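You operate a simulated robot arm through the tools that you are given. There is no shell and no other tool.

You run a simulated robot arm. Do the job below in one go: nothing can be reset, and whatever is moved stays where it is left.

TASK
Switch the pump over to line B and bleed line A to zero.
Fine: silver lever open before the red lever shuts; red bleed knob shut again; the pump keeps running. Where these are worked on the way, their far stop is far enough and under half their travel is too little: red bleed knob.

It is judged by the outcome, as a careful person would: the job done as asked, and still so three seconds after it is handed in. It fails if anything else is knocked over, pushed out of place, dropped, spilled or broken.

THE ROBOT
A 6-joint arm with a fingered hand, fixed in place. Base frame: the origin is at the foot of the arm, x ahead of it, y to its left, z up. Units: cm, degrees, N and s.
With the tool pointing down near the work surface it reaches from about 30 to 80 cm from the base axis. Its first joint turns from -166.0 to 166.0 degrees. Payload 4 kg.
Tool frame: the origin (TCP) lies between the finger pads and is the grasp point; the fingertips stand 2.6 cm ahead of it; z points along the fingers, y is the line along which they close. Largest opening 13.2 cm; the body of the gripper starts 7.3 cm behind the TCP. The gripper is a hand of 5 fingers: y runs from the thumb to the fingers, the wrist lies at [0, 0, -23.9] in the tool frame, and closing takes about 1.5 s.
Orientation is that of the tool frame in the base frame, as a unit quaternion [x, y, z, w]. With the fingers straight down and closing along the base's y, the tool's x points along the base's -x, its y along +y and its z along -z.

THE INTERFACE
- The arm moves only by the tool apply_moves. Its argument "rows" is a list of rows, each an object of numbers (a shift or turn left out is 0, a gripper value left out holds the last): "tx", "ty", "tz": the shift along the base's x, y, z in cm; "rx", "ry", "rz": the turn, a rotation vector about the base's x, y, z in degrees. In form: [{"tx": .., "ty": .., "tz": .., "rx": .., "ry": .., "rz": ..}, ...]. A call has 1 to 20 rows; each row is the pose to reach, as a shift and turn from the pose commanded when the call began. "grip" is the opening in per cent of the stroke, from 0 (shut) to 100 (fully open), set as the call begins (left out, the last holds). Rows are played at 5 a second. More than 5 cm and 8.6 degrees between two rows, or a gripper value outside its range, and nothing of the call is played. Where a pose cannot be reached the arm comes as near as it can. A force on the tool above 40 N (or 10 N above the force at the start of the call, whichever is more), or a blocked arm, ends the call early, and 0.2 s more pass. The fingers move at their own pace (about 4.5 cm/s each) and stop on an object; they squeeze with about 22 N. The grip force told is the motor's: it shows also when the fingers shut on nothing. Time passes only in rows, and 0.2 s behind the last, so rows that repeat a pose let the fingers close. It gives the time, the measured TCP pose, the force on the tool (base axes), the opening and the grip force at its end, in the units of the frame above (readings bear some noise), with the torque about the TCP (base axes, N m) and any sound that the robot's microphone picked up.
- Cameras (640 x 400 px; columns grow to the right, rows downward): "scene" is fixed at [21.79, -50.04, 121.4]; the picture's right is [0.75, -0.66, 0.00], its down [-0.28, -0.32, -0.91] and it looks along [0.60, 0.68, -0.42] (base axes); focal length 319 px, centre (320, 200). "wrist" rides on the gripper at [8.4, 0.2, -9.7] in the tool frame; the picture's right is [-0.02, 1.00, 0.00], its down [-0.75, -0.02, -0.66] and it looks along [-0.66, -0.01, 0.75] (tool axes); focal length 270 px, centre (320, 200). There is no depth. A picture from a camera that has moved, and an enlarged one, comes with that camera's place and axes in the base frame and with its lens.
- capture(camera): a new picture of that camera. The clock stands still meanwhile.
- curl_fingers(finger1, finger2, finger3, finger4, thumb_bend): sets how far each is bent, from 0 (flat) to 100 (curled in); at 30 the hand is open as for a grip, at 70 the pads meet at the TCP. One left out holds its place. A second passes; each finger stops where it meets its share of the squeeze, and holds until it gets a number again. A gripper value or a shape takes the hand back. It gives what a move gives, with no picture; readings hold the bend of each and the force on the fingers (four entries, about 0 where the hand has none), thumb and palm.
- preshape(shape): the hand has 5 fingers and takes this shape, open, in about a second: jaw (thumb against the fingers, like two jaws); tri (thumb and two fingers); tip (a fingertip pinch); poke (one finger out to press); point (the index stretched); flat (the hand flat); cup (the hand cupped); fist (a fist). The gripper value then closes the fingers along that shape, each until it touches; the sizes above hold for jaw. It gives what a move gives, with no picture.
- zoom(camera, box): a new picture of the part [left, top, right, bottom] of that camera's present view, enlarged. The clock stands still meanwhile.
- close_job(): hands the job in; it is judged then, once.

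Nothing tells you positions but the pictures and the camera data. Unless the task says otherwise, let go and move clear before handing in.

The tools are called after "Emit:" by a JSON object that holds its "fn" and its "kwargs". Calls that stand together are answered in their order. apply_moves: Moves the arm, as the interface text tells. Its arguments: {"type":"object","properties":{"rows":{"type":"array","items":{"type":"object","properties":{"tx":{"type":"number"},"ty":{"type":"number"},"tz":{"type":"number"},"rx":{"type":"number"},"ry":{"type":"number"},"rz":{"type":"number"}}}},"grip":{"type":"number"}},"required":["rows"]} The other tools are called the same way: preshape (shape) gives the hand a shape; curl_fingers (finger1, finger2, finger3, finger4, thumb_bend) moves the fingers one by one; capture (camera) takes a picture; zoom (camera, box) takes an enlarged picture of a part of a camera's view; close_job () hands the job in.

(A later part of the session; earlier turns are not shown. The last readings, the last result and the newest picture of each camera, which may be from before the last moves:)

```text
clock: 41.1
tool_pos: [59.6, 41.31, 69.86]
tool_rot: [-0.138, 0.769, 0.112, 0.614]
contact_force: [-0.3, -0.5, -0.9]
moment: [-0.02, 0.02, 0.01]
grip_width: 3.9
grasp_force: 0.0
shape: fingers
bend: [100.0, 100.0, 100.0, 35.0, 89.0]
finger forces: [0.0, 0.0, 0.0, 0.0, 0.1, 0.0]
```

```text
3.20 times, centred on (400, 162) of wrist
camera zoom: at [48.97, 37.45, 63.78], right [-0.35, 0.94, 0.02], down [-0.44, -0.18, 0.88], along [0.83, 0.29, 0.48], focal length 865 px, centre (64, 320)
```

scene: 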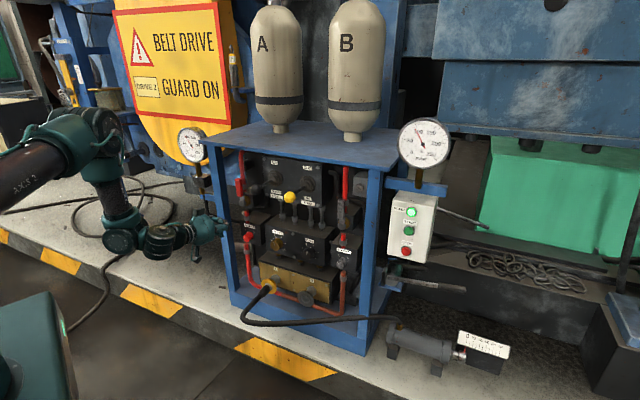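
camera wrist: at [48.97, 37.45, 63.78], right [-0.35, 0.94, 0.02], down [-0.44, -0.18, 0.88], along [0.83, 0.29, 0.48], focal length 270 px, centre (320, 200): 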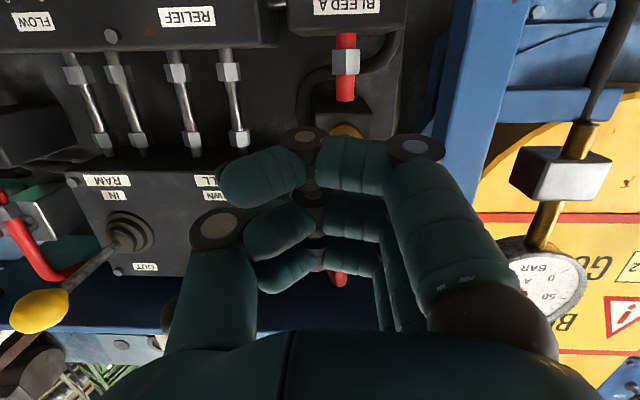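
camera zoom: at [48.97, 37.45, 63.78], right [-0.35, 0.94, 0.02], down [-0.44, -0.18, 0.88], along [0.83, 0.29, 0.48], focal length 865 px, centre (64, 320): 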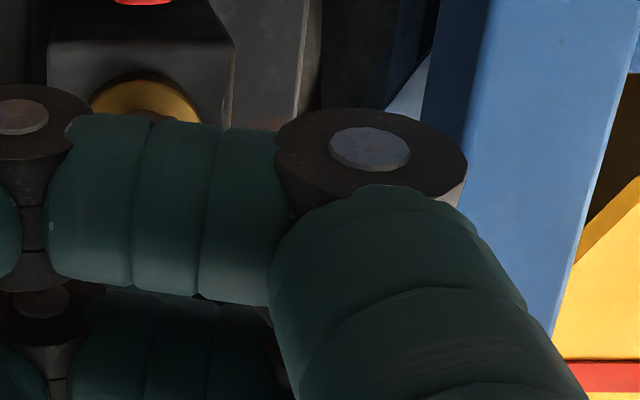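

The fourth finger doesn't show as a usable rod. The "point" shape had the index leaning inward, which keeps the hand left of the joystick, so I'll go back to that shape and measure it.

Emit:
{"fn": "preshape", "kwargs": {"shape": "point"}}

Emit:
{"fn": "apply_moves", "kwargs": {"rows": [{"tz": 0}, {"tz": 0}]}}

Emit:
{"fn": "capture", "kwargs": {"camera": "wrist"}}

Emit:
{"fn": "zoom", "kwargs": {"camera": "scene", "box": [180, 190, 260, 240]}}

```text
clock: 42.0
tool_pos: [59.51, 41.13, 69.82]
tool_rot: [-0.139, 0.769, 0.111, 0.614]
contact_force: [-0.6, 1.1, 0.0]
moment: [0.01, -0.01, -0.01]
grip_width: 12.63
grasp_force: 0.1
shape: point
bend: [28.0, 100.0, 100.0, 100.0, 55.0]
finger forces: [0.1, 0.0, 0.0, 0.0, 0.0, 0.1]
```

```text
clock: 42.6
tool_pos: [59.6, 41.23, 69.98]
tool_rot: [-0.139, 0.768, 0.112, 0.615]
contact_force: [0.3, 0.1, 0.4]
moment: [0.01, -0.01, 0.01]
grip_width: 12.6
grasp_force: 0.1
shape: point
bend: [28.0, 100.0, 100.0, 100.0, 55.0]
finger forces: [0.0, 0.0, 0.0, 0.0, 0.1, 0.0]
```

```text
taken
camera wrist: at [48.95, 37.41, 63.78], right [-0.35, 0.94, 0.02], down [-0.44, -0.18, 0.88], along [0.83, 0.3, 0.48], focal length 270 px, centre (320, 200)
```

wrist: 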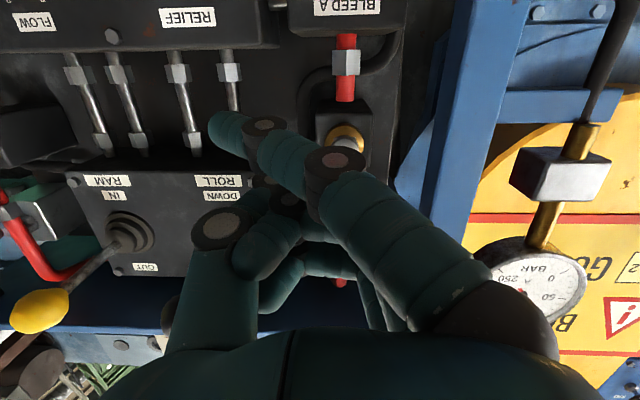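

```text
8.00 times, centred on (220, 215) of scene
camera zoom: at [21.79, -50.04, 121.4], right [0.75, -0.66, 0.0], down [-0.28, -0.32, -0.91], along [0.6, 0.68, -0.42], focal length 2552 px, centre (1120, 80)
```

zoom: 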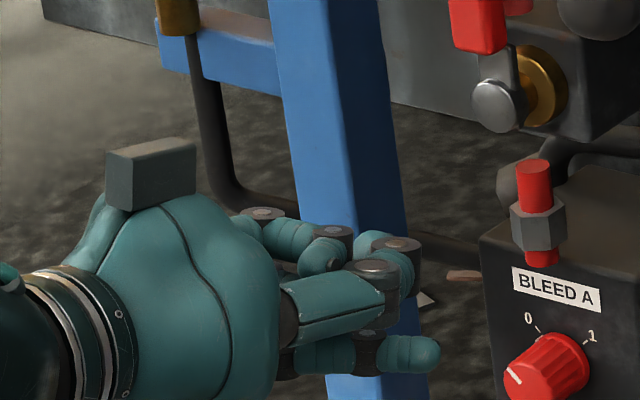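

The point shape puts other parts of the hand too far forward near the post. A half-bent index with everything else curled should stick out straighter in front, so I'll try that and level a bit more.

Emit:
{"fn": "curl_fingers", "kwargs": {"finger1": 58, "finger2": 100, "finger3": 100, "finger4": 100, "thumb_bend": 100}}

Emit:
{"fn": "apply_moves", "kwargs": {"rows": [{"tx": -0.5, "ty": 2.0, "tz": 1.5, "rx": 1.4, "ry": -3.7}, {"tx": -0.5, "ty": 4.0, "tz": 3, "rx": 2.8, "ry": -7.5}]}}

Emit:
{"fn": "capture", "kwargs": {"camera": "wrist"}}

Emit:
{"fn": "zoom", "kwargs": {"camera": "scene", "box": [180, 180, 260, 230]}}

```text
clock: 43.6
tool_pos: [59.46, 41.31, 69.93]
tool_rot: [-0.139, 0.768, 0.111, 0.615]
contact_force: [0.2, 0.3, 0.5]
moment: [0.0, 0.0, -0.01]
grip_width: 3.29
grasp_force: 0.1
shape: fingers
bend: [57.0, 100.0, 100.0, 100.0, 89.0]
finger forces: [0.1, 0.0, 0.0, 0.0, 0.0, 0.1]
```

```text
clock: 44.2
tool_pos: [59.06, 45.28, 72.9]
tool_rot: [-0.131, 0.723, 0.121, 0.667]
contact_force: [0.9, -0.1, -0.2]
moment: [0.01, -0.03, 0.0]
grip_width: 3.3
grasp_force: 0.1
shape: fingers
bend: [57.0, 100.0, 100.0, 100.0, 89.0]
finger forces: [0.0, 0.1, 0.0, 0.0, 0.1, 0.0]
```

```text
taken
camera wrist: at [49.28, 41.72, 65.23], right [-0.35, 0.94, 0.02], down [-0.55, -0.22, 0.8], along [0.76, 0.27, 0.6], focal length 270 px, centre (320, 200)
```

wrist: 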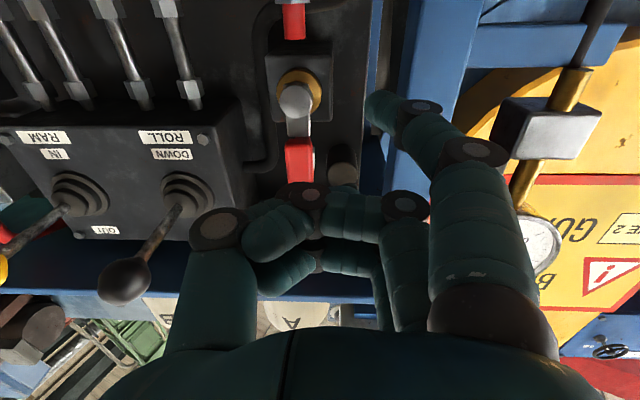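

```text
8.00 times, centred on (220, 205) of scene
camera zoom: at [21.79, -50.04, 121.4], right [0.75, -0.66, 0.0], down [-0.28, -0.32, -0.91], along [0.6, 0.68, -0.42], focal length 2552 px, centre (1120, 160)
```

zoom: 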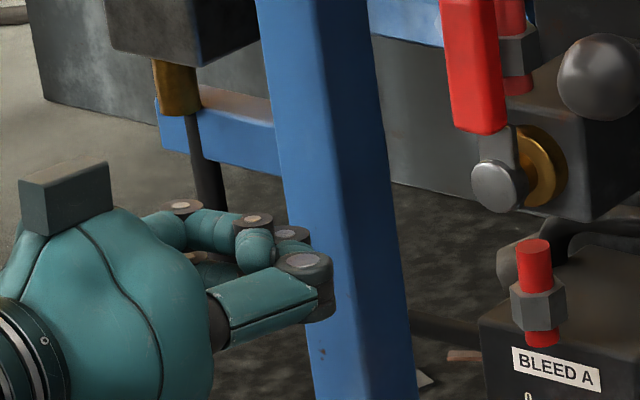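

Now the index tip sits just left of the red handle's line, and the view is good. I'll raise to mid-handle height, then go in between the handle and the post.

Emit:
{"fn": "apply_moves", "kwargs": {"rows": [{"tz": 2.6}, {"tz": 5.2}, {"tz": 7.6}]}}

Emit:
{"fn": "apply_moves", "kwargs": {"rows": [{"tx": 1.85, "ty": 0.77}, {"tx": 3.7, "ty": 1.54}]}}

Emit:
{"fn": "capture", "kwargs": {"camera": "wrist"}}

Emit:
{"fn": "zoom", "kwargs": {"camera": "scene", "box": [190, 160, 290, 222]}}

```text
clock: 45.0
tool_pos: [59.0, 45.24, 80.18]
tool_rot: [-0.131, 0.723, 0.121, 0.668]
contact_force: [-0.2, 0.3, -0.2]
moment: [0.0, 0.0, -0.01]
grip_width: 3.31
grasp_force: 0.0
shape: fingers
bend: [57.0, 100.0, 100.0, 100.0, 89.0]
finger forces: [0.0, 0.0, 0.0, 0.0, 0.0, 0.1]
```

```text
clock: 45.6
tool_pos: [62.77, 46.66, 80.13]
tool_rot: [-0.131, 0.724, 0.121, 0.667]
contact_force: [-0.1, 0.4, -0.5]
moment: [-0.01, 0.0, -0.04]
grip_width: 3.33
grasp_force: 0.1
shape: fingers
bend: [57.0, 100.0, 100.0, 100.0, 89.0]
finger forces: [0.0, 0.1, 0.0, 0.0, 0.0, 0.0]
```

```text
taken
camera wrist: at [53.01, 43.19, 72.47], right [-0.35, 0.94, 0.02], down [-0.55, -0.22, 0.8], along [0.76, 0.27, 0.59], focal length 270 px, centre (320, 200)
```

wrist: 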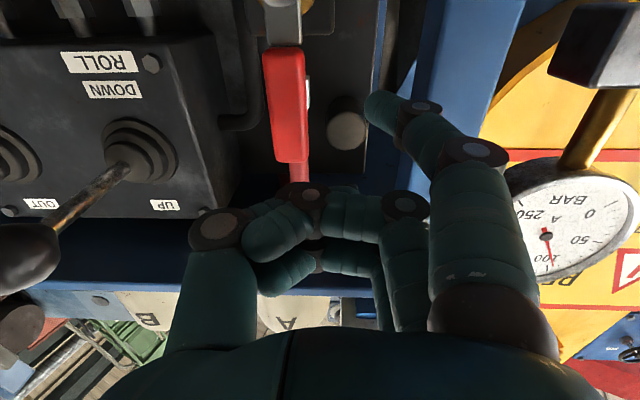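

```text
6.40 times, centred on (240, 191) of scene
camera zoom: at [21.79, -50.04, 121.4], right [0.75, -0.66, 0.0], down [-0.28, -0.32, -0.91], along [0.6, 0.68, -0.42], focal length 2041 px, centre (832, 258)
```

zoom: 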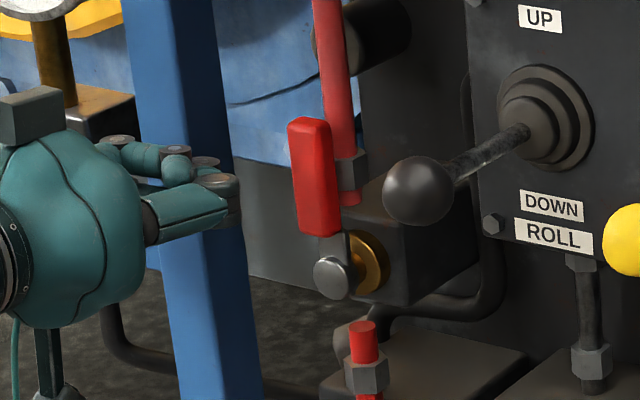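

Emit:
{"fn": "apply_moves", "kwargs": {"rows": [{"tx": 1.3, "ty": 0.54}, {"tx": 2.6, "ty": 1.1}, {"tx": 3.9, "ty": 1.62}]}}

Emit:
{"fn": "capture", "kwargs": {"camera": "wrist"}}

Emit:
{"fn": "zoom", "kwargs": {"camera": "scene", "box": [190, 160, 290, 222]}}

```text
clock: 46.4
tool_pos: [66.68, 48.24, 80.31]
tool_rot: [-0.131, 0.724, 0.121, 0.667]
contact_force: [0.5, -0.2, 0.0]
moment: [-0.02, -0.02, 0.0]
grip_width: 3.3
grasp_force: 0.1
shape: fingers
bend: [57.0, 100.0, 100.0, 100.0, 89.0]
finger forces: [0.0, 0.0, 0.0, 0.1, 0.0, 0.1]
```

```text
taken
camera wrist: at [56.89, 44.78, 72.56], right [-0.35, 0.94, 0.02], down [-0.55, -0.22, 0.8], along [0.76, 0.27, 0.59], focal length 270 px, centre (320, 200)
```

wrist: 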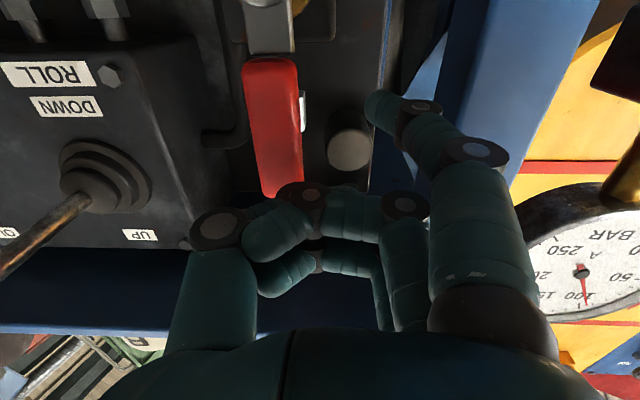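

```text
6.40 times, centred on (240, 191) of scene
camera zoom: at [21.79, -50.04, 121.4], right [0.75, -0.66, 0.0], down [-0.28, -0.32, -0.91], along [0.6, 0.68, -0.42], focal length 2041 px, centre (832, 258)
```

zoom: 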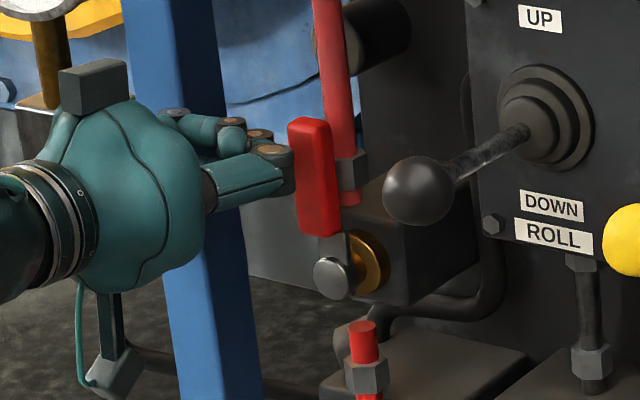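

I'm in position left of the red handle. I'll push it right to about 30°, watching the clearance to the ROLL ball.

Emit:
{"fn": "apply_moves", "kwargs": {"rows": [{"tx": 0.45, "ty": -1.06}, {"tx": 0.88, "ty": -2.1}, {"tx": 1.15, "ty": -2.8, "tz": 0.2}, {"tx": 1.42, "ty": -3.4, "tz": 0.37}, {"tx": 1.7, "ty": -4.05, "tz": 0.4}, {"tx": 1.96, "ty": -4.7, "tz": 0.37}]}}

Emit:
{"fn": "capture", "kwargs": {"camera": "wrist"}}

Emit:
{"fn": "zoom", "kwargs": {"camera": "scene", "box": [190, 160, 290, 222]}}

```text
clock: 47.8
tool_pos: [68.7, 43.72, 80.72]
tool_rot: [-0.13, 0.723, 0.12, 0.667]
contact_force: [-1.4, 1.0, 0.1]
moment: [0.05, 0.07, 0.03]
grip_width: 3.43
grasp_force: 0.5
shape: fingers
bend: [55.0, 100.0, 100.0, 100.0, 89.0]
finger forces: [1.3, 0.1, 0.0, 0.0, 0.0, 0.0]
```

```text
taken
camera wrist: at [58.83, 40.2, 73.07], right [-0.35, 0.94, 0.02], down [-0.55, -0.22, 0.8], along [0.76, 0.27, 0.6], focal length 270 px, centre (320, 200)
```

wrist: 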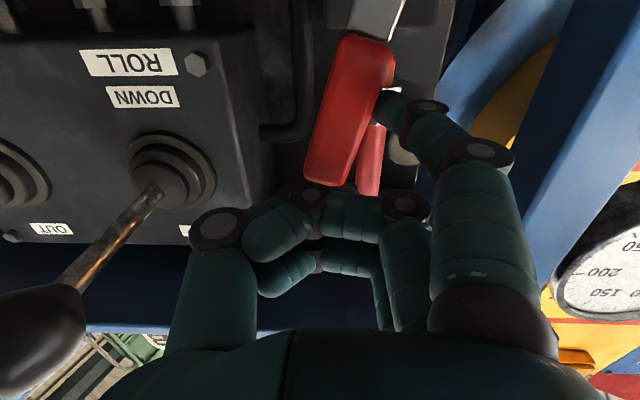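

```text
6.40 times, centred on (240, 191) of scene
camera zoom: at [21.79, -50.04, 121.4], right [0.75, -0.66, 0.0], down [-0.28, -0.32, -0.91], along [0.6, 0.68, -0.42], focal length 2041 px, centre (832, 258)
```

zoom: 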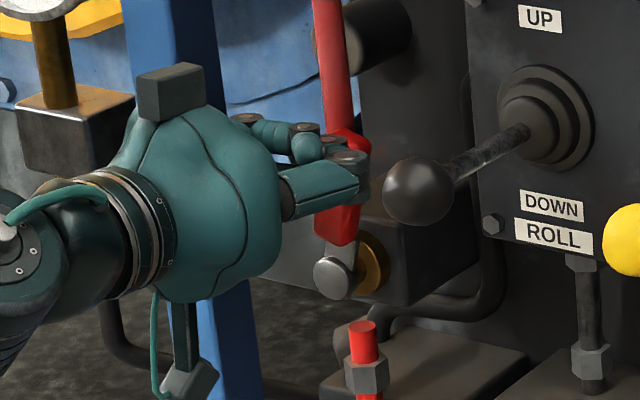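

The red handle is turning the right way with about 1 N. I'll continue, sliding the fingertip down the handle so the hand stays below the ball.

Emit:
{"fn": "apply_moves", "kwargs": {"rows": [{"tx": 0.23, "ty": -0.55, "tz": -0.15}, {"tx": 0.46, "ty": -1.1, "tz": -0.3}, {"tx": 0.54, "ty": -1.3, "tz": -0.9}, {"tx": 0.62, "ty": -1.48, "tz": -1.5}]}}

Emit:
{"fn": "capture", "kwargs": {"camera": "wrist"}}

Emit:
{"fn": "zoom", "kwargs": {"camera": "scene", "box": [190, 160, 290, 222]}}

```text
clock: 48.8
tool_pos: [69.06, 42.23, 79.32]
tool_rot: [-0.13, 0.724, 0.12, 0.667]
contact_force: [0.0, 0.5, 2.6]
moment: [0.1, -0.03, 0.03]
grip_width: 3.35
grasp_force: 0.9
shape: fingers
bend: [56.0, 100.0, 100.0, 100.0, 89.0]
finger forces: [1.9, 0.0, 0.1, 0.0, 0.0, 0.0]
```

```text
taken
camera wrist: at [59.35, 38.69, 71.57], right [-0.35, 0.94, 0.02], down [-0.55, -0.22, 0.8], along [0.76, 0.27, 0.59], focal length 270 px, centre (320, 200)
```

wrist: 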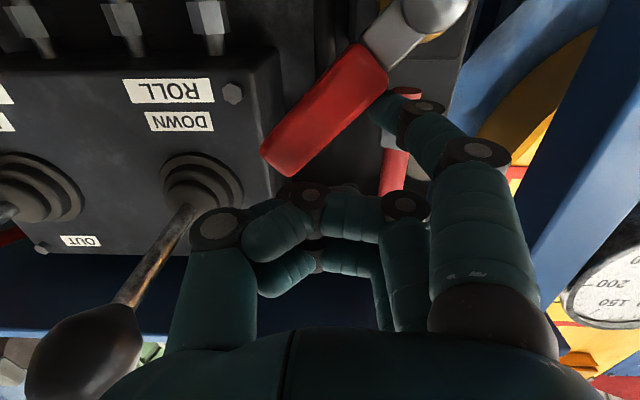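

```text
6.40 times, centred on (240, 191) of scene
camera zoom: at [21.79, -50.04, 121.4], right [0.75, -0.66, 0.0], down [-0.28, -0.32, -0.91], along [0.6, 0.68, -0.42], focal length 2041 px, centre (832, 258)
```

zoom: 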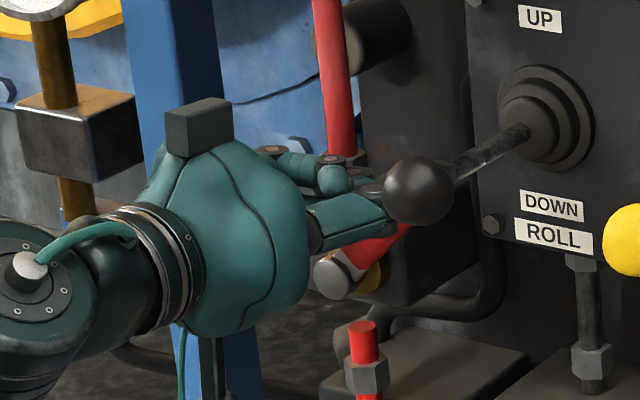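

Emit:
{"fn": "apply_moves", "kwargs": {"rows": [{"tz": -0.5}, {"tx": 0.12, "ty": -0.28, "tz": -1.0}, {"tx": 0.2, "ty": -0.46, "tz": -1.25}]}}

Emit:
{"fn": "capture", "kwargs": {"camera": "wrist"}}

Emit:
{"fn": "zoom", "kwargs": {"camera": "scene", "box": [190, 160, 290, 222]}}

```text
clock: 49.6
tool_pos: [69.42, 41.62, 77.99]
tool_rot: [-0.131, 0.724, 0.121, 0.667]
contact_force: [-0.8, -1.2, 3.4]
moment: [0.04, -0.01, -0.01]
grip_width: 3.24
grasp_force: 1.1
shape: fingers
bend: [58.0, 100.0, 100.0, 100.0, 89.0]
finger forces: [2.3, 0.0, 0.0, 0.1, 0.0, 0.0]
```

```text
taken
camera wrist: at [59.64, 38.25, 70.3], right [-0.35, 0.94, 0.02], down [-0.55, -0.22, 0.8], along [0.76, 0.27, 0.59], focal length 270 px, centre (320, 200)
```

wrist: 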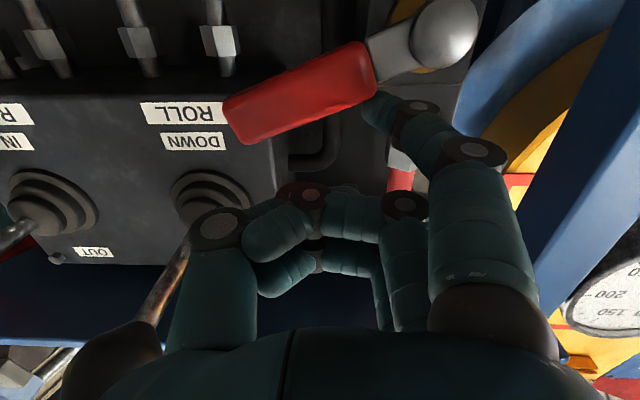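

```text
6.40 times, centred on (240, 191) of scene
camera zoom: at [21.79, -50.04, 121.4], right [0.75, -0.66, 0.0], down [-0.28, -0.32, -0.91], along [0.6, 0.68, -0.42], focal length 2041 px, centre (832, 258)
```

zoom: 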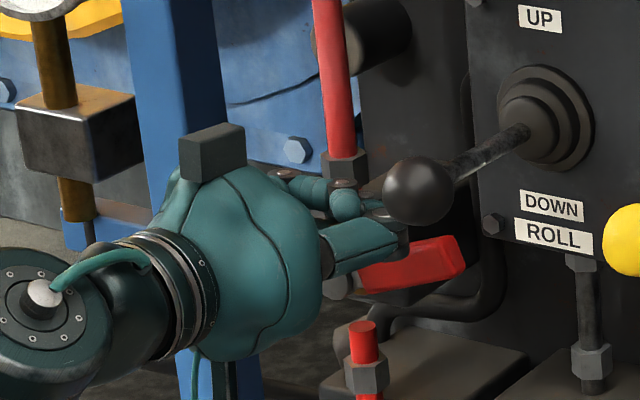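

Emit:
{"fn": "apply_moves", "kwargs": {"rows": [{"tx": 0.08, "ty": -0.18, "tz": -0.4}, {"tx": 0.16, "ty": -0.37, "tz": -0.8}, {"tx": 0.2, "ty": -0.46, "tz": -1.1}]}}

Emit:
{"fn": "capture", "kwargs": {"camera": "wrist"}}

Emit:
{"fn": "zoom", "kwargs": {"camera": "scene", "box": [190, 160, 290, 222]}}

```text
clock: 50.4
tool_pos: [69.44, 41.18, 76.86]
tool_rot: [-0.131, 0.723, 0.121, 0.667]
contact_force: [0.8, -0.6, 5.3]
moment: [0.15, -0.08, -0.02]
grip_width: 3.22
grasp_force: 2.5
shape: fingers
bend: [58.0, 100.0, 100.0, 100.0, 89.0]
finger forces: [4.9, 0.0, 0.0, 0.0, 0.1, 0.0]
```

```text
taken
camera wrist: at [59.87, 37.77, 69.19], right [-0.35, 0.94, 0.02], down [-0.55, -0.22, 0.8], along [0.76, 0.27, 0.6], focal length 270 px, centre (320, 200)
```

wrist: 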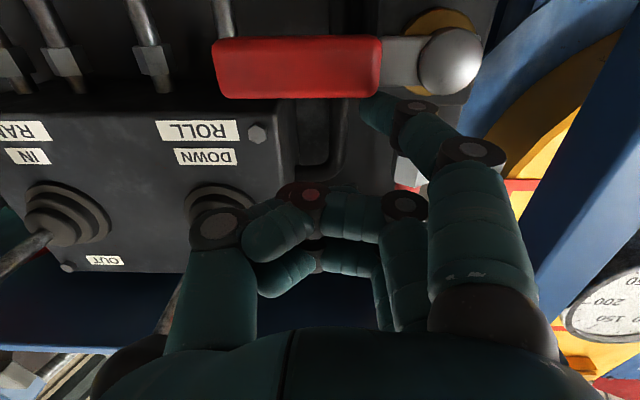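

```text
6.40 times, centred on (240, 191) of scene
camera zoom: at [21.79, -50.04, 121.4], right [0.75, -0.66, 0.0], down [-0.28, -0.32, -0.91], along [0.6, 0.68, -0.42], focal length 2041 px, centre (832, 258)
```

zoom: 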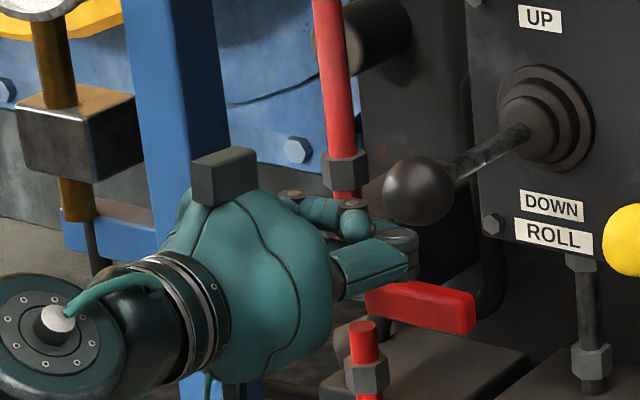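

Emit:
{"fn": "apply_moves", "kwargs": {"rows": [{"tz": -0.35}, {"tz": -0.7}]}}

Emit:
{"fn": "capture", "kwargs": {"camera": "wrist"}}

```text
clock: 51.0
tool_pos: [69.53, 41.29, 76.59]
tool_rot: [-0.131, 0.72, 0.123, 0.67]
contact_force: [-3.6, 0.3, 39.0]
moment: [1.18, -0.33, 0.02]
grip_width: 3.21
grasp_force: 17.0
shape: fingers
bend: [59.0, 100.0, 100.0, 100.0, 89.0]
finger forces: [34.2, 0.0, 0.0, 0.0, 0.1, 0.0]
```

```text
taken
camera wrist: at [59.92, 37.86, 68.88], right [-0.35, 0.94, 0.02], down [-0.56, -0.23, 0.8], along [0.75, 0.27, 0.6], focal length 270 px, centre (320, 200)
```

wrist: 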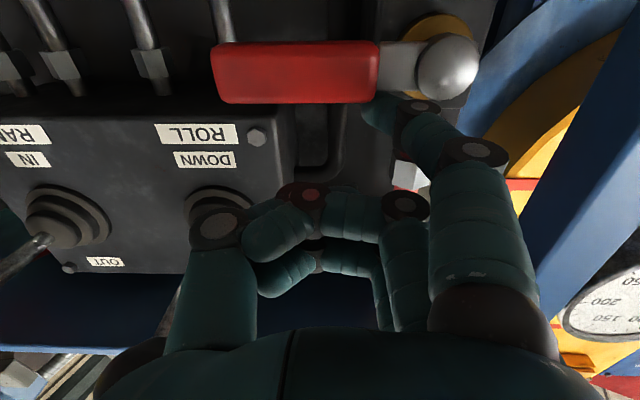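

The red handle is at its stop, horizontal, so line A is shut. I'll release it and back out to the left, under the ball.

Emit:
{"fn": "apply_moves", "kwargs": {"rows": [{"tz": 0.7}, {"tx": -1.0, "ty": 1.2, "tz": 0.8}, {"tx": -3.0, "ty": 1.6, "tz": 0.8}, {"tx": -5.0, "ty": 2.0, "tz": 0.8}, {"tx": -7.5, "ty": 2.0, "tz": 0.8}]}}

Emit:
{"fn": "capture", "kwargs": {"camera": "wrist"}}

Emit:
{"fn": "capture", "kwargs": {"camera": "scene"}}

Emit:
{"fn": "zoom", "kwargs": {"camera": "scene", "box": [220, 140, 380, 240]}}

```text
clock: 52.2
tool_pos: [62.17, 43.24, 76.81]
tool_rot: [-0.131, 0.723, 0.121, 0.668]
contact_force: [0.6, 0.8, 0.4]
moment: [-0.03, 0.02, 0.0]
grip_width: 3.31
grasp_force: 0.1
shape: fingers
bend: [57.0, 100.0, 100.0, 100.0, 89.0]
finger forces: [0.0, 0.0, 0.0, 0.1, 0.1, 0.0]
```

```text
taken
camera wrist: at [52.44, 39.72, 69.28], right [-0.35, 0.94, 0.02], down [-0.55, -0.22, 0.8], along [0.76, 0.27, 0.6], focal length 270 px, centre (320, 200)
```

wrist: 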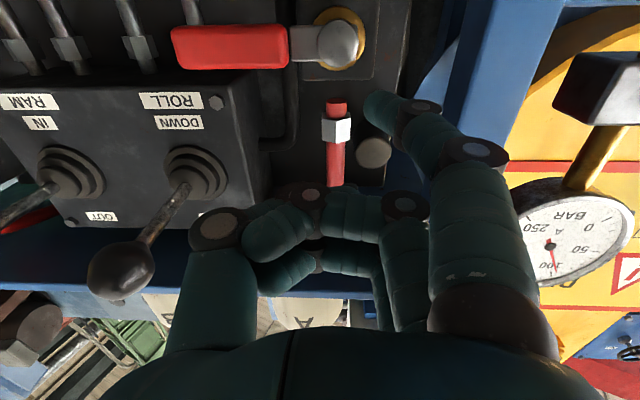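

```text
taken
```

scene: 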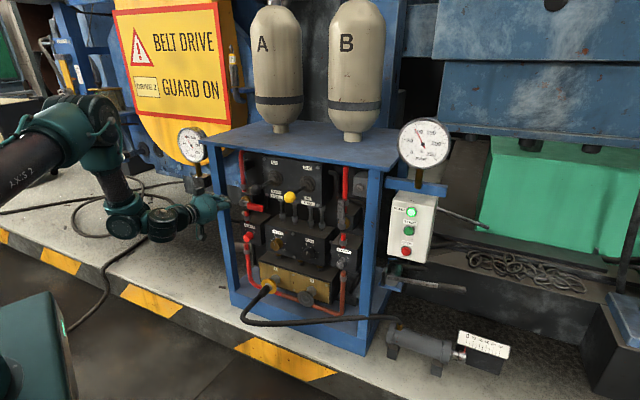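

```text
4.00 times, centred on (300, 190) of scene
camera zoom: at [21.79, -50.04, 121.4], right [0.75, -0.66, 0.0], down [-0.28, -0.32, -0.91], along [0.6, 0.68, -0.42], focal length 1276 px, centre (400, 240)
```

zoom: 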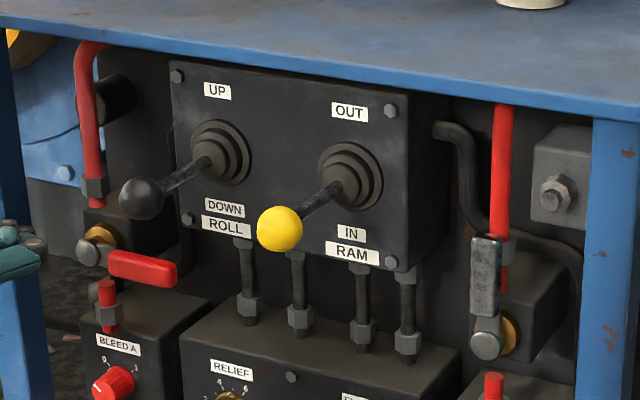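

Both levers are right: silver upright, red horizontal, joysticks straight. Now for the bleed knob: I'll lower in front of it and look at the tri grip.

Emit:
{"fn": "apply_moves", "kwargs": {"rows": [{"tx": -0.4, "ty": -0.15, "tz": -3.8}, {"tx": -0.8, "ty": -0.3, "tz": -7.6}, {"tx": -0.8, "ty": -0.3, "tz": -11.4}, {"tx": -0.8, "ty": -0.3, "tz": -15}, {"tx": -0.8, "ty": -0.3, "tz": -18.5}]}}

Emit:
{"fn": "preshape", "kwargs": {"shape": "tri"}}

Emit:
{"fn": "capture", "kwargs": {"camera": "wrist"}}

Emit:
{"fn": "zoom", "kwargs": {"camera": "scene", "box": [180, 200, 300, 275]}}

```text
clock: 53.4
tool_pos: [61.25, 42.76, 58.68]
tool_rot: [-0.131, 0.723, 0.121, 0.667]
contact_force: [0.1, -0.6, -0.4]
moment: [-0.01, -0.04, 0.0]
grip_width: 3.3
grasp_force: 0.0
shape: fingers
bend: [57.0, 100.0, 100.0, 100.0, 89.0]
finger forces: [0.0, 0.0, 0.0, 0.1, 0.0, 0.0]
```

```text
clock: 54.3
tool_pos: [61.2, 42.67, 58.68]
tool_rot: [-0.132, 0.722, 0.122, 0.668]
contact_force: [0.6, 0.8, -0.4]
moment: [0.0, 0.01, 0.01]
grip_width: 13.18
grasp_force: 0.0
shape: tri
bend: [0.0, 30.0, 30.0, 0.0, 30.0]
finger forces: [0.0, 0.0, 0.1, 0.0, 0.0, 0.1]
```

```text
taken
camera wrist: at [51.56, 39.26, 51.01], right [-0.35, 0.94, 0.02], down [-0.55, -0.22, 0.8], along [0.76, 0.27, 0.59], focal length 270 px, centre (320, 200)
```

wrist: 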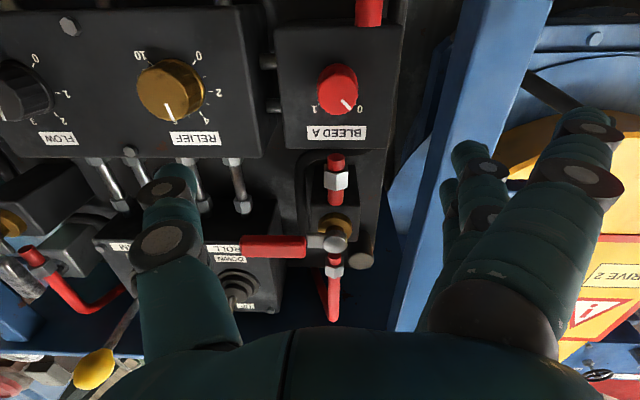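

```text
5.33 times, centred on (240, 238) of scene
camera zoom: at [21.79, -50.04, 121.4], right [0.75, -0.66, 0.0], down [-0.28, -0.32, -0.91], along [0.6, 0.68, -0.42], focal length 1701 px, centre (747, 0)
```

zoom: 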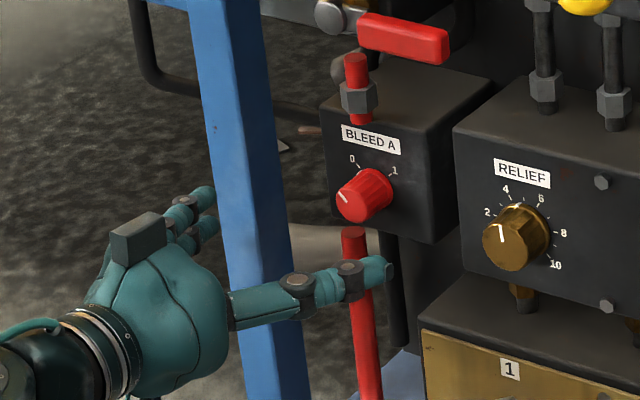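

The tri grip's outer fingers splay toward the post, so I'll curl those and use thumb plus the two middle fingers. Then I'll square up to the knob, a few cm off, and test how far the hand can roll there.

Emit:
{"fn": "curl_fingers", "kwargs": {"finger1": 100, "finger2": 40, "finger3": 40, "finger4": 100, "thumb_bend": 35}}

Emit:
{"fn": "apply_moves", "kwargs": {"rows": [{"tx": 1.8, "ty": 1.2, "tz": -0.8, "rx": 0.8, "ry": -2.0, "rz": 1.0}, {"tx": 3.6, "ty": 2.4, "tz": -1.6, "rx": 1.56, "ry": -4.1, "rz": 1.9}, {"tx": 3.6, "ty": 2.4, "tz": -2.4, "rx": 1.56, "ry": -4.1, "rz": 1.9}]}}

Emit:
{"fn": "capture", "kwargs": {"camera": "wrist"}}

Emit:
{"fn": "zoom", "kwargs": {"camera": "scene", "box": [200, 200, 280, 250]}}

```text
clock: 55.3
tool_pos: [61.3, 42.6, 58.56]
tool_rot: [-0.131, 0.723, 0.121, 0.667]
contact_force: [0.3, 0.7, 0.2]
moment: [-0.04, 0.02, -0.03]
grip_width: 6.16
grasp_force: 0.1
shape: fingers
bend: [100.0, 40.0, 40.0, 100.0, 35.0]
finger forces: [0.1, 0.1, 0.1, 0.1, 0.0, 0.0]
```

```text
clock: 56.1
tool_pos: [64.86, 45.28, 56.03]
tool_rot: [-0.138, 0.695, 0.136, 0.692]
contact_force: [0.2, 0.3, 0.3]
moment: [0.0, -0.02, 0.02]
grip_width: 6.19
grasp_force: 0.1
shape: fingers
bend: [100.0, 40.0, 40.0, 100.0, 35.0]
finger forces: [0.0, 0.0, 0.0, 0.0, 0.0, 0.0]
```

```text
taken
camera wrist: at [55.81, 41.75, 47.57], right [-0.38, 0.92, 0.02], down [-0.6, -0.26, 0.76], along [0.7, 0.28, 0.65], focal length 270 px, centre (320, 200)
```

wrist: 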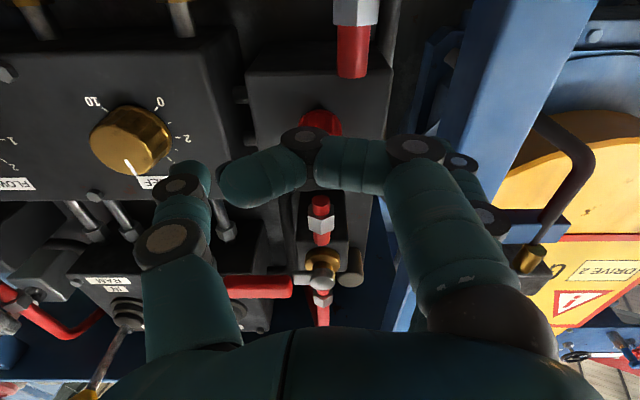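

```text
8.00 times, centred on (240, 225) of scene
camera zoom: at [21.79, -50.04, 121.4], right [0.75, -0.66, 0.0], down [-0.28, -0.32, -0.91], along [0.6, 0.68, -0.42], focal length 2552 px, centre (960, 0)
```

zoom: 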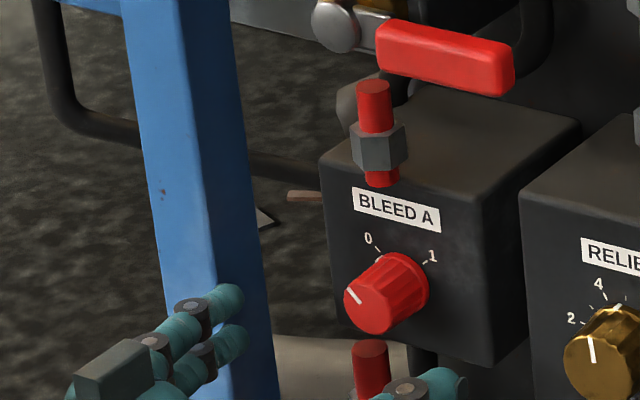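

Squared up in front of the knob. Testing the roll range in small steps.

Emit:
{"fn": "apply_moves", "kwargs": {"rows": [{"rx": -7.4, "ry": -3.1}, {"rx": -14.8, "ry": -6.2}]}}

Emit:
{"fn": "apply_moves", "kwargs": {"rows": [{"rx": -7.4, "ry": -3.1}, {"rx": -14.8, "ry": -6.2}]}}

```text
clock: 56.7
tool_pos: [64.87, 45.36, 56.02]
tool_rot: [-0.234, 0.668, 0.038, 0.705]
contact_force: [0.3, -0.1, 0.0]
moment: [-0.03, -0.02, 0.0]
grip_width: 6.17
grasp_force: 0.1
shape: fingers
bend: [100.0, 40.0, 40.0, 100.0, 35.0]
finger forces: [0.0, 0.0, 0.0, 0.0, 0.0, 0.1]
```

```text
clock: 57.3
tool_pos: [64.81, 45.36, 56.01]
tool_rot: [-0.324, 0.629, -0.06, 0.704]
contact_force: [0.8, 0.0, -0.4]
moment: [-0.02, -0.01, -0.02]
grip_width: 6.17
grasp_force: 0.1
shape: fingers
bend: [100.0, 40.0, 40.0, 100.0, 35.0]
finger forces: [0.1, 0.0, 0.1, 0.0, 0.1, 0.0]
```

Emit:
{"fn": "apply_moves", "kwargs": {"rows": [{"rx": -7.4, "ry": -3.1}, {"rx": -14.8, "ry": -6.2}]}}

Emit:
{"fn": "capture", "kwargs": {"camera": "wrist"}}

Emit:
{"fn": "capture", "kwargs": {"camera": "scene"}}

```text
clock: 57.9
tool_pos: [64.82, 45.29, 56.16]
tool_rot: [-0.409, 0.577, -0.158, 0.689]
contact_force: [1.2, 0.5, 0.0]
moment: [0.02, 0.0, -0.03]
grip_width: 6.17
grasp_force: 0.0
shape: fingers
bend: [100.0, 40.0, 40.0, 100.0, 35.0]
finger forces: [0.1, 0.0, 0.1, 0.0, 0.1, 0.0]
```

```text
taken
camera wrist: at [58.18, 35.91, 50.35], right [-0.26, 0.63, -0.73], down [-0.82, 0.26, 0.51], along [0.51, 0.73, 0.45], focal length 270 px, centre (320, 200)
```

wrist: 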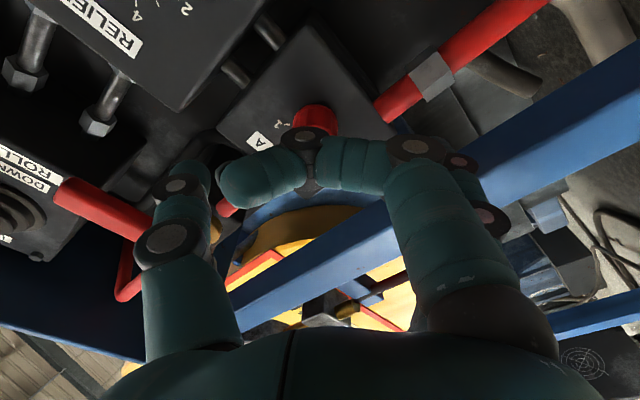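

```text
taken
```

scene: 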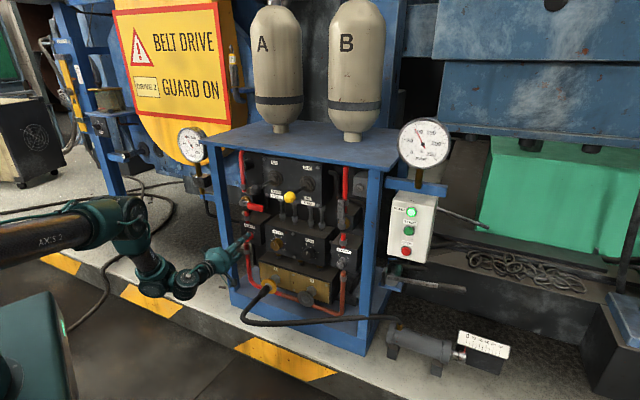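

A roll of -48° works here. Now the other way, to +45°, still clear of the knob.

Emit:
{"fn": "apply_moves", "kwargs": {"rows": [{"rx": 7.4, "ry": 3.1}, {"rx": 14.8, "ry": 6.2}, {"rx": 22.2, "ry": 9.3}, {"rx": 29.5, "ry": 12.3}, {"rx": 36.9, "ry": 15.4}, {"rx": 44.3, "ry": 18.5}, {"rx": 51.7, "ry": 21.6}, {"rx": 59.1, "ry": 24.6}]}}

Emit:
{"fn": "apply_moves", "kwargs": {"rows": [{"rx": 7.4, "ry": 3.1}, {"rx": 14.8, "ry": 6.2}]}}

Emit:
{"fn": "apply_moves", "kwargs": {"rows": [{"rx": 7.4, "ry": 3.1}, {"rx": 14.8, "ry": 6.2}]}}

```text
clock: 59.7
tool_pos: [64.73, 45.23, 55.98]
tool_rot: [-0.04, 0.707, 0.233, 0.666]
contact_force: [1.1, -0.6, 0.3]
moment: [0.04, 0.01, -0.03]
grip_width: 6.16
grasp_force: 0.0
shape: fingers
bend: [100.0, 40.0, 40.0, 100.0, 35.0]
finger forces: [0.1, 0.0, 0.0, 0.0, 0.0, 0.1]
```

```text
clock: 60.3
tool_pos: [64.89, 45.25, 55.96]
tool_rot: [0.058, 0.706, 0.324, 0.627]
contact_force: [0.1, -0.4, 0.9]
moment: [0.0, -0.01, 0.01]
grip_width: 6.17
grasp_force: 0.1
shape: fingers
bend: [100.0, 40.0, 40.0, 100.0, 35.0]
finger forces: [0.0, 0.0, 0.0, 0.1, 0.0, 0.1]
```

```text
clock: 60.9
tool_pos: [65.02, 45.28, 56.05]
tool_rot: [0.156, 0.691, 0.409, 0.575]
contact_force: [0.3, -0.2, -0.1]
moment: [0.0, 0.01, 0.0]
grip_width: 6.16
grasp_force: 0.1
shape: fingers
bend: [100.0, 40.0, 40.0, 100.0, 35.0]
finger forces: [0.0, 0.1, 0.0, 0.0, 0.0, 0.1]
```

The hand can roll the full ±48° here. I'll go back to -46° (matching the knob's "0" side) and then approach the knob.

Emit:
{"fn": "apply_moves", "kwargs": {"rows": [{"rx": -7.22, "ry": -3.02}, {"rx": -14.4, "ry": -6.0}, {"rx": -21.7, "ry": -9.05}, {"rx": -28.9, "ry": -12.1}, {"rx": -36.1, "ry": -15.1}, {"rx": -43.3, "ry": -18.1}, {"rx": -50.6, "ry": -21.1}, {"rx": -57.8, "ry": -24.1}, {"rx": -65, "ry": -27.1}, {"rx": -72.2, "ry": -30.1}, {"rx": -79.4, "ry": -33.1}, {"rx": -86.7, "ry": -36.2}]}}

Emit:
{"fn": "apply_moves", "kwargs": {"rows": [{"tx": 1.4, "ty": 0.6}, {"tx": 2.8, "ty": 1.17}]}}

Emit:
{"fn": "capture", "kwargs": {"camera": "wrist"}}

Emit:
{"fn": "zoom", "kwargs": {"camera": "scene", "box": [200, 205, 280, 255]}}

```text
clock: 63.5
tool_pos: [64.81, 45.36, 56.1]
tool_rot: [-0.397, 0.585, -0.145, 0.692]
contact_force: [0.3, -1.0, -0.6]
moment: [-0.01, 0.02, 0.0]
grip_width: 6.16
grasp_force: 0.0
shape: fingers
bend: [100.0, 40.0, 40.0, 100.0, 35.0]
finger forces: [0.0, 0.0, 0.0, 0.1, 0.1, 0.0]
```

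```text
clock: 64.1
tool_pos: [67.76, 46.54, 55.99]
tool_rot: [-0.397, 0.585, -0.146, 0.692]
contact_force: [0.3, 0.3, 0.0]
moment: [-0.01, 0.01, -0.02]
grip_width: 6.17
grasp_force: 0.0
shape: fingers
bend: [100.0, 40.0, 40.0, 100.0, 35.0]
finger forces: [0.0, 0.0, 0.0, 0.0, 0.0, 0.1]
```

```text
taken
camera wrist: at [60.98, 37.3, 50.04], right [-0.27, 0.66, -0.71], down [-0.81, 0.24, 0.53], along [0.52, 0.72, 0.47], focal length 270 px, centre (320, 200)
```

wrist: 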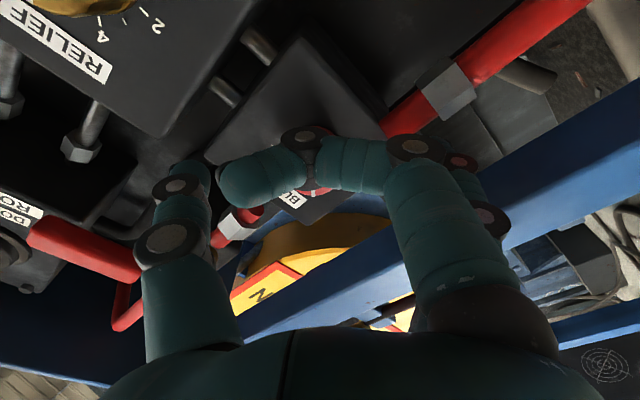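

```text
8.00 times, centred on (240, 230) of scene
camera zoom: at [21.79, -50.04, 121.4], right [0.75, -0.66, 0.0], down [-0.28, -0.32, -0.91], along [0.6, 0.68, -0.42], focal length 2552 px, centre (960, -40)
```

zoom: 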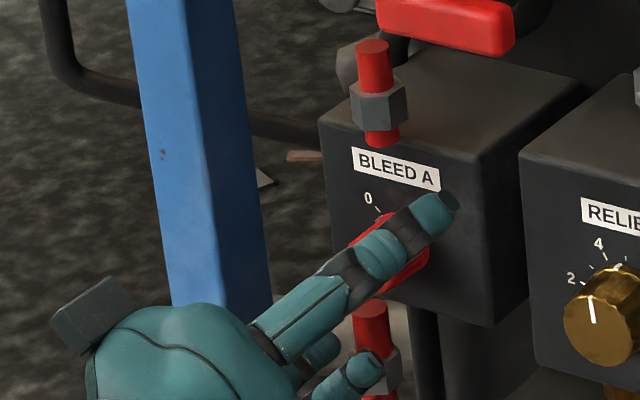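

Emit:
{"fn": "apply_moves", "kwargs": {"rows": [{"tx": 0.8, "ty": 0.33}, {"tx": 1.6, "ty": 0.67}, {"tx": 2.3, "ty": 0.96}]}}

Emit:
{"fn": "capture", "kwargs": {"camera": "wrist"}}

Emit:
{"fn": "zoom", "kwargs": {"camera": "scene", "box": [200, 205, 280, 255]}}

```text
clock: 64.9
tool_pos: [69.6, 47.38, 55.55]
tool_rot: [-0.401, 0.584, -0.143, 0.691]
contact_force: [-15.9, -7.4, 5.8]
moment: [0.03, 0.46, 0.81]
grip_width: 6.16
grasp_force: 8.8
shape: fingers
bend: [100.0, 40.0, 43.0, 100.0, 35.0]
finger forces: [0.1, 1.0, 16.2, 0.0, 0.0, 0.0]
stopped in row 3: the force on the tool passed its limit at 59 N (the readings are from after the stop); the commanded pose is now the measured one
```

```text
taken
camera wrist: at [62.96, 38.17, 49.71], right [-0.27, 0.65, -0.71], down [-0.81, 0.24, 0.53], along [0.52, 0.72, 0.46], focal length 270 px, centre (320, 200)
```

wrist: 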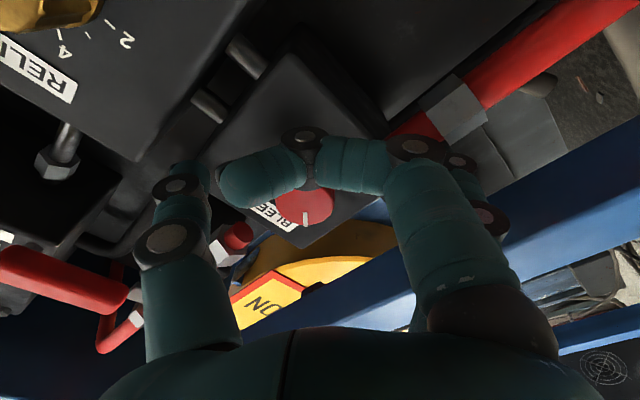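

```text
8.00 times, centred on (240, 230) of scene
camera zoom: at [21.79, -50.04, 121.4], right [0.75, -0.66, 0.0], down [-0.28, -0.32, -0.91], along [0.6, 0.68, -0.42], focal length 2552 px, centre (960, -40)
```

zoom: 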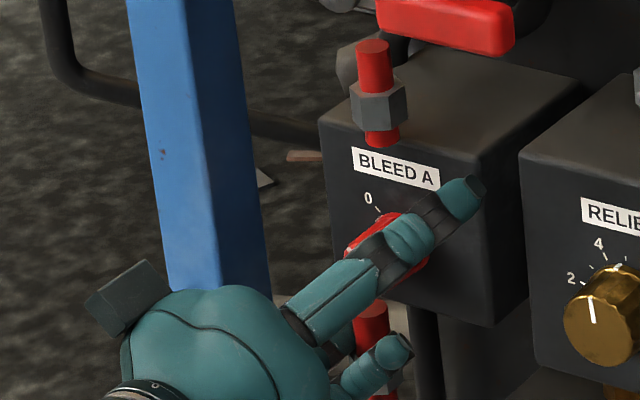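

A fingertip touched the block face. The knob is about 1 cm above my hand's axis, so I'll back off a bit, rise 1.1 cm and then close.

Emit:
{"fn": "apply_moves", "kwargs": {"rows": [{"tx": -0.8, "ty": -0.33}, {"tx": -0.85, "ty": -0.2, "tz": 0.6}, {"tx": -0.85, "ty": -0.2, "tz": 1.1}]}}

Emit:
{"fn": "capture", "kwargs": {"camera": "wrist"}}

Emit:
{"fn": "zoom", "kwargs": {"camera": "wrist", "box": [200, 120, 400, 245]}}

```text
clock: 65.7
tool_pos: [68.87, 47.23, 56.89]
tool_rot: [-0.4, 0.584, -0.145, 0.691]
contact_force: [-0.5, -0.5, -0.5]
moment: [-0.03, 0.02, 0.01]
grip_width: 6.17
grasp_force: 0.0
shape: fingers
bend: [100.0, 40.0, 40.0, 100.0, 35.0]
finger forces: [0.1, 0.0, 0.0, 0.0, 0.0, 0.0]
```

```text
taken
camera wrist: at [62.21, 38.02, 50.87], right [-0.27, 0.65, -0.71], down [-0.81, 0.24, 0.53], along [0.52, 0.72, 0.46], focal length 270 px, centre (320, 200)
```

wrist: 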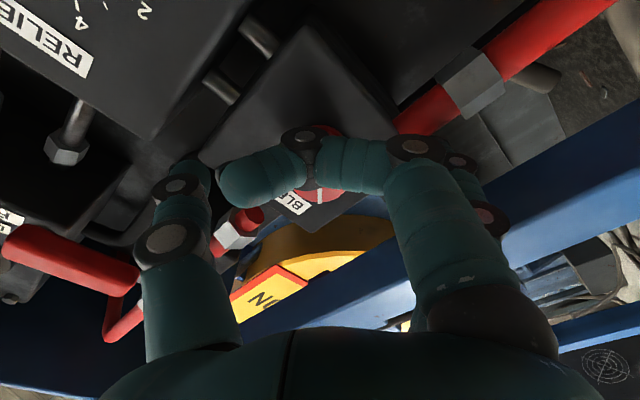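

```text
3.20 times, centred on (300, 182) of wrist
camera zoom: at [62.21, 38.02, 50.87], right [-0.27, 0.65, -0.71], down [-0.81, 0.24, 0.53], along [0.52, 0.72, 0.46], focal length 865 px, centre (384, 256)
```

zoom: 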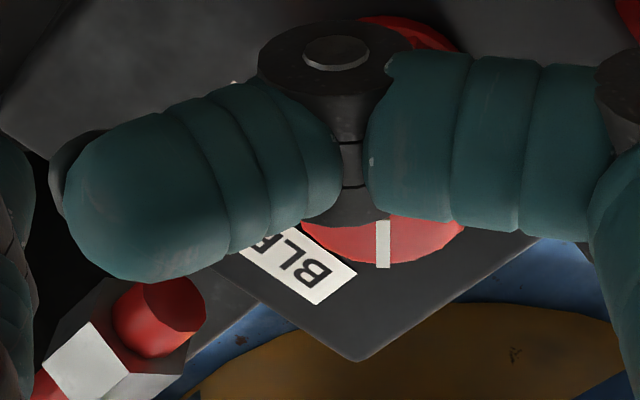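

The knob is now centred on the hand. In another 0.3 cm, then close thumb and two fingers on it.

Emit:
{"fn": "apply_moves", "kwargs": {"rows": [{"tx": 0.3, "ty": 0.12}]}}

Emit:
{"fn": "curl_fingers", "kwargs": {"finger2": 70, "finger3": 70, "thumb_bend": 70}}

Emit:
{"fn": "capture", "kwargs": {"camera": "wrist"}}

Emit:
{"fn": "zoom", "kwargs": {"camera": "scene", "box": [200, 205, 280, 255]}}

```text
clock: 66.1
tool_pos: [69.27, 47.45, 56.71]
tool_rot: [-0.4, 0.585, -0.144, 0.691]
contact_force: [0.0, -0.4, 0.0]
moment: [0.02, 0.03, -0.01]
grip_width: 6.18
grasp_force: 0.0
shape: fingers
bend: [100.0, 40.0, 40.0, 100.0, 35.0]
finger forces: [0.0, 0.1, 0.0, 0.0, 0.1, 0.1]
```

```text
clock: 67.1
tool_pos: [69.16, 47.43, 56.73]
tool_rot: [-0.4, 0.584, -0.144, 0.691]
contact_force: [3.9, 1.4, -0.2]
moment: [-0.03, 0.06, 0.08]
grip_width: 4.62
grasp_force: 8.9
shape: fingers
bend: [100.0, 63.0, 66.0, 100.0, 65.0]
finger forces: [0.0, 6.7, 3.5, 0.0, 9.3, 0.0]
```

```text
taken
camera wrist: at [62.56, 38.12, 50.83], right [-0.27, 0.65, -0.71], down [-0.81, 0.24, 0.53], along [0.52, 0.72, 0.46], focal length 270 px, centre (320, 200)
```

wrist: 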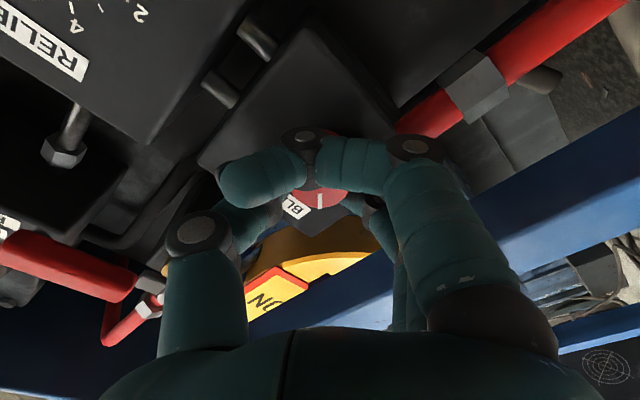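

```text
8.00 times, centred on (240, 230) of scene
camera zoom: at [21.79, -50.04, 121.4], right [0.75, -0.66, 0.0], down [-0.28, -0.32, -0.91], along [0.6, 0.68, -0.42], focal length 2552 px, centre (960, -40)
```

zoom: 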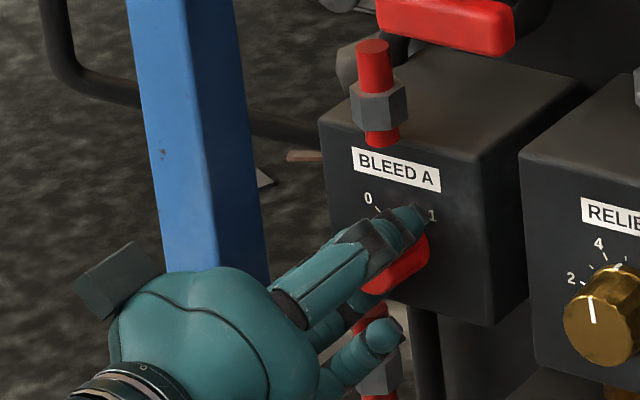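

The knob is held with balanced forces. I'll turn clockwise a little and check that it follows.

Emit:
{"fn": "apply_moves", "kwargs": {"rows": [{"rx": 5.5, "ry": 2.3}, {"rx": 11, "ry": 4.6}, {"rx": 16.6, "ry": 6.9}, {"rx": 22.2, "ry": 9.2}]}}

Emit:
{"fn": "zoom", "kwargs": {"camera": "wrist", "box": [200, 120, 400, 245]}}

Emit:
{"fn": "zoom", "kwargs": {"camera": "scene", "box": [200, 205, 280, 255]}}

```text
clock: 68.1
tool_pos: [69.07, 47.17, 56.8]
tool_rot: [-0.269, 0.654, 0.003, 0.707]
contact_force: [11.5, 0.7, -0.3]
moment: [-0.02, -0.02, -0.01]
grip_width: 4.64
grasp_force: 8.8
shape: fingers
bend: [100.0, 63.0, 67.0, 100.0, 65.0]
finger forces: [0.0, 4.9, 2.3, 0.0, 10.1, 0.0]
```

```text
3.20 times, centred on (300, 182) of wrist
camera zoom: at [61.35, 40.8, 49.0], right [-0.36, 0.86, -0.36], down [-0.71, 0.0, 0.7], along [0.61, 0.51, 0.61], focal length 865 px, centre (384, 256)
```

zoom: 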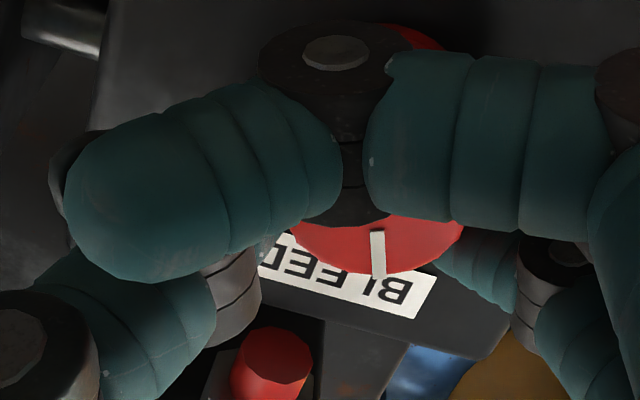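

```text
8.00 times, centred on (240, 230) of scene
camera zoom: at [21.79, -50.04, 121.4], right [0.75, -0.66, 0.0], down [-0.28, -0.32, -0.91], along [0.6, 0.68, -0.42], focal length 2552 px, centre (960, -40)
```

zoom: 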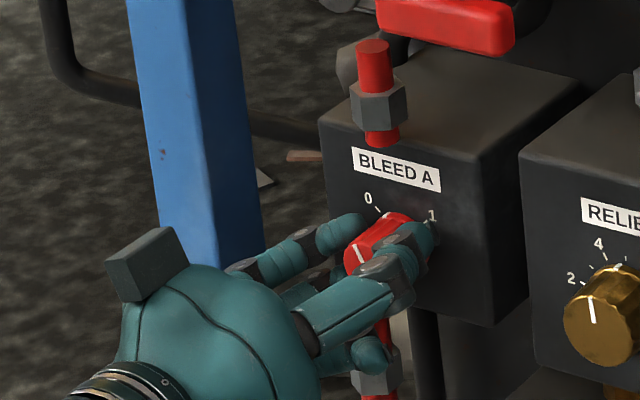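

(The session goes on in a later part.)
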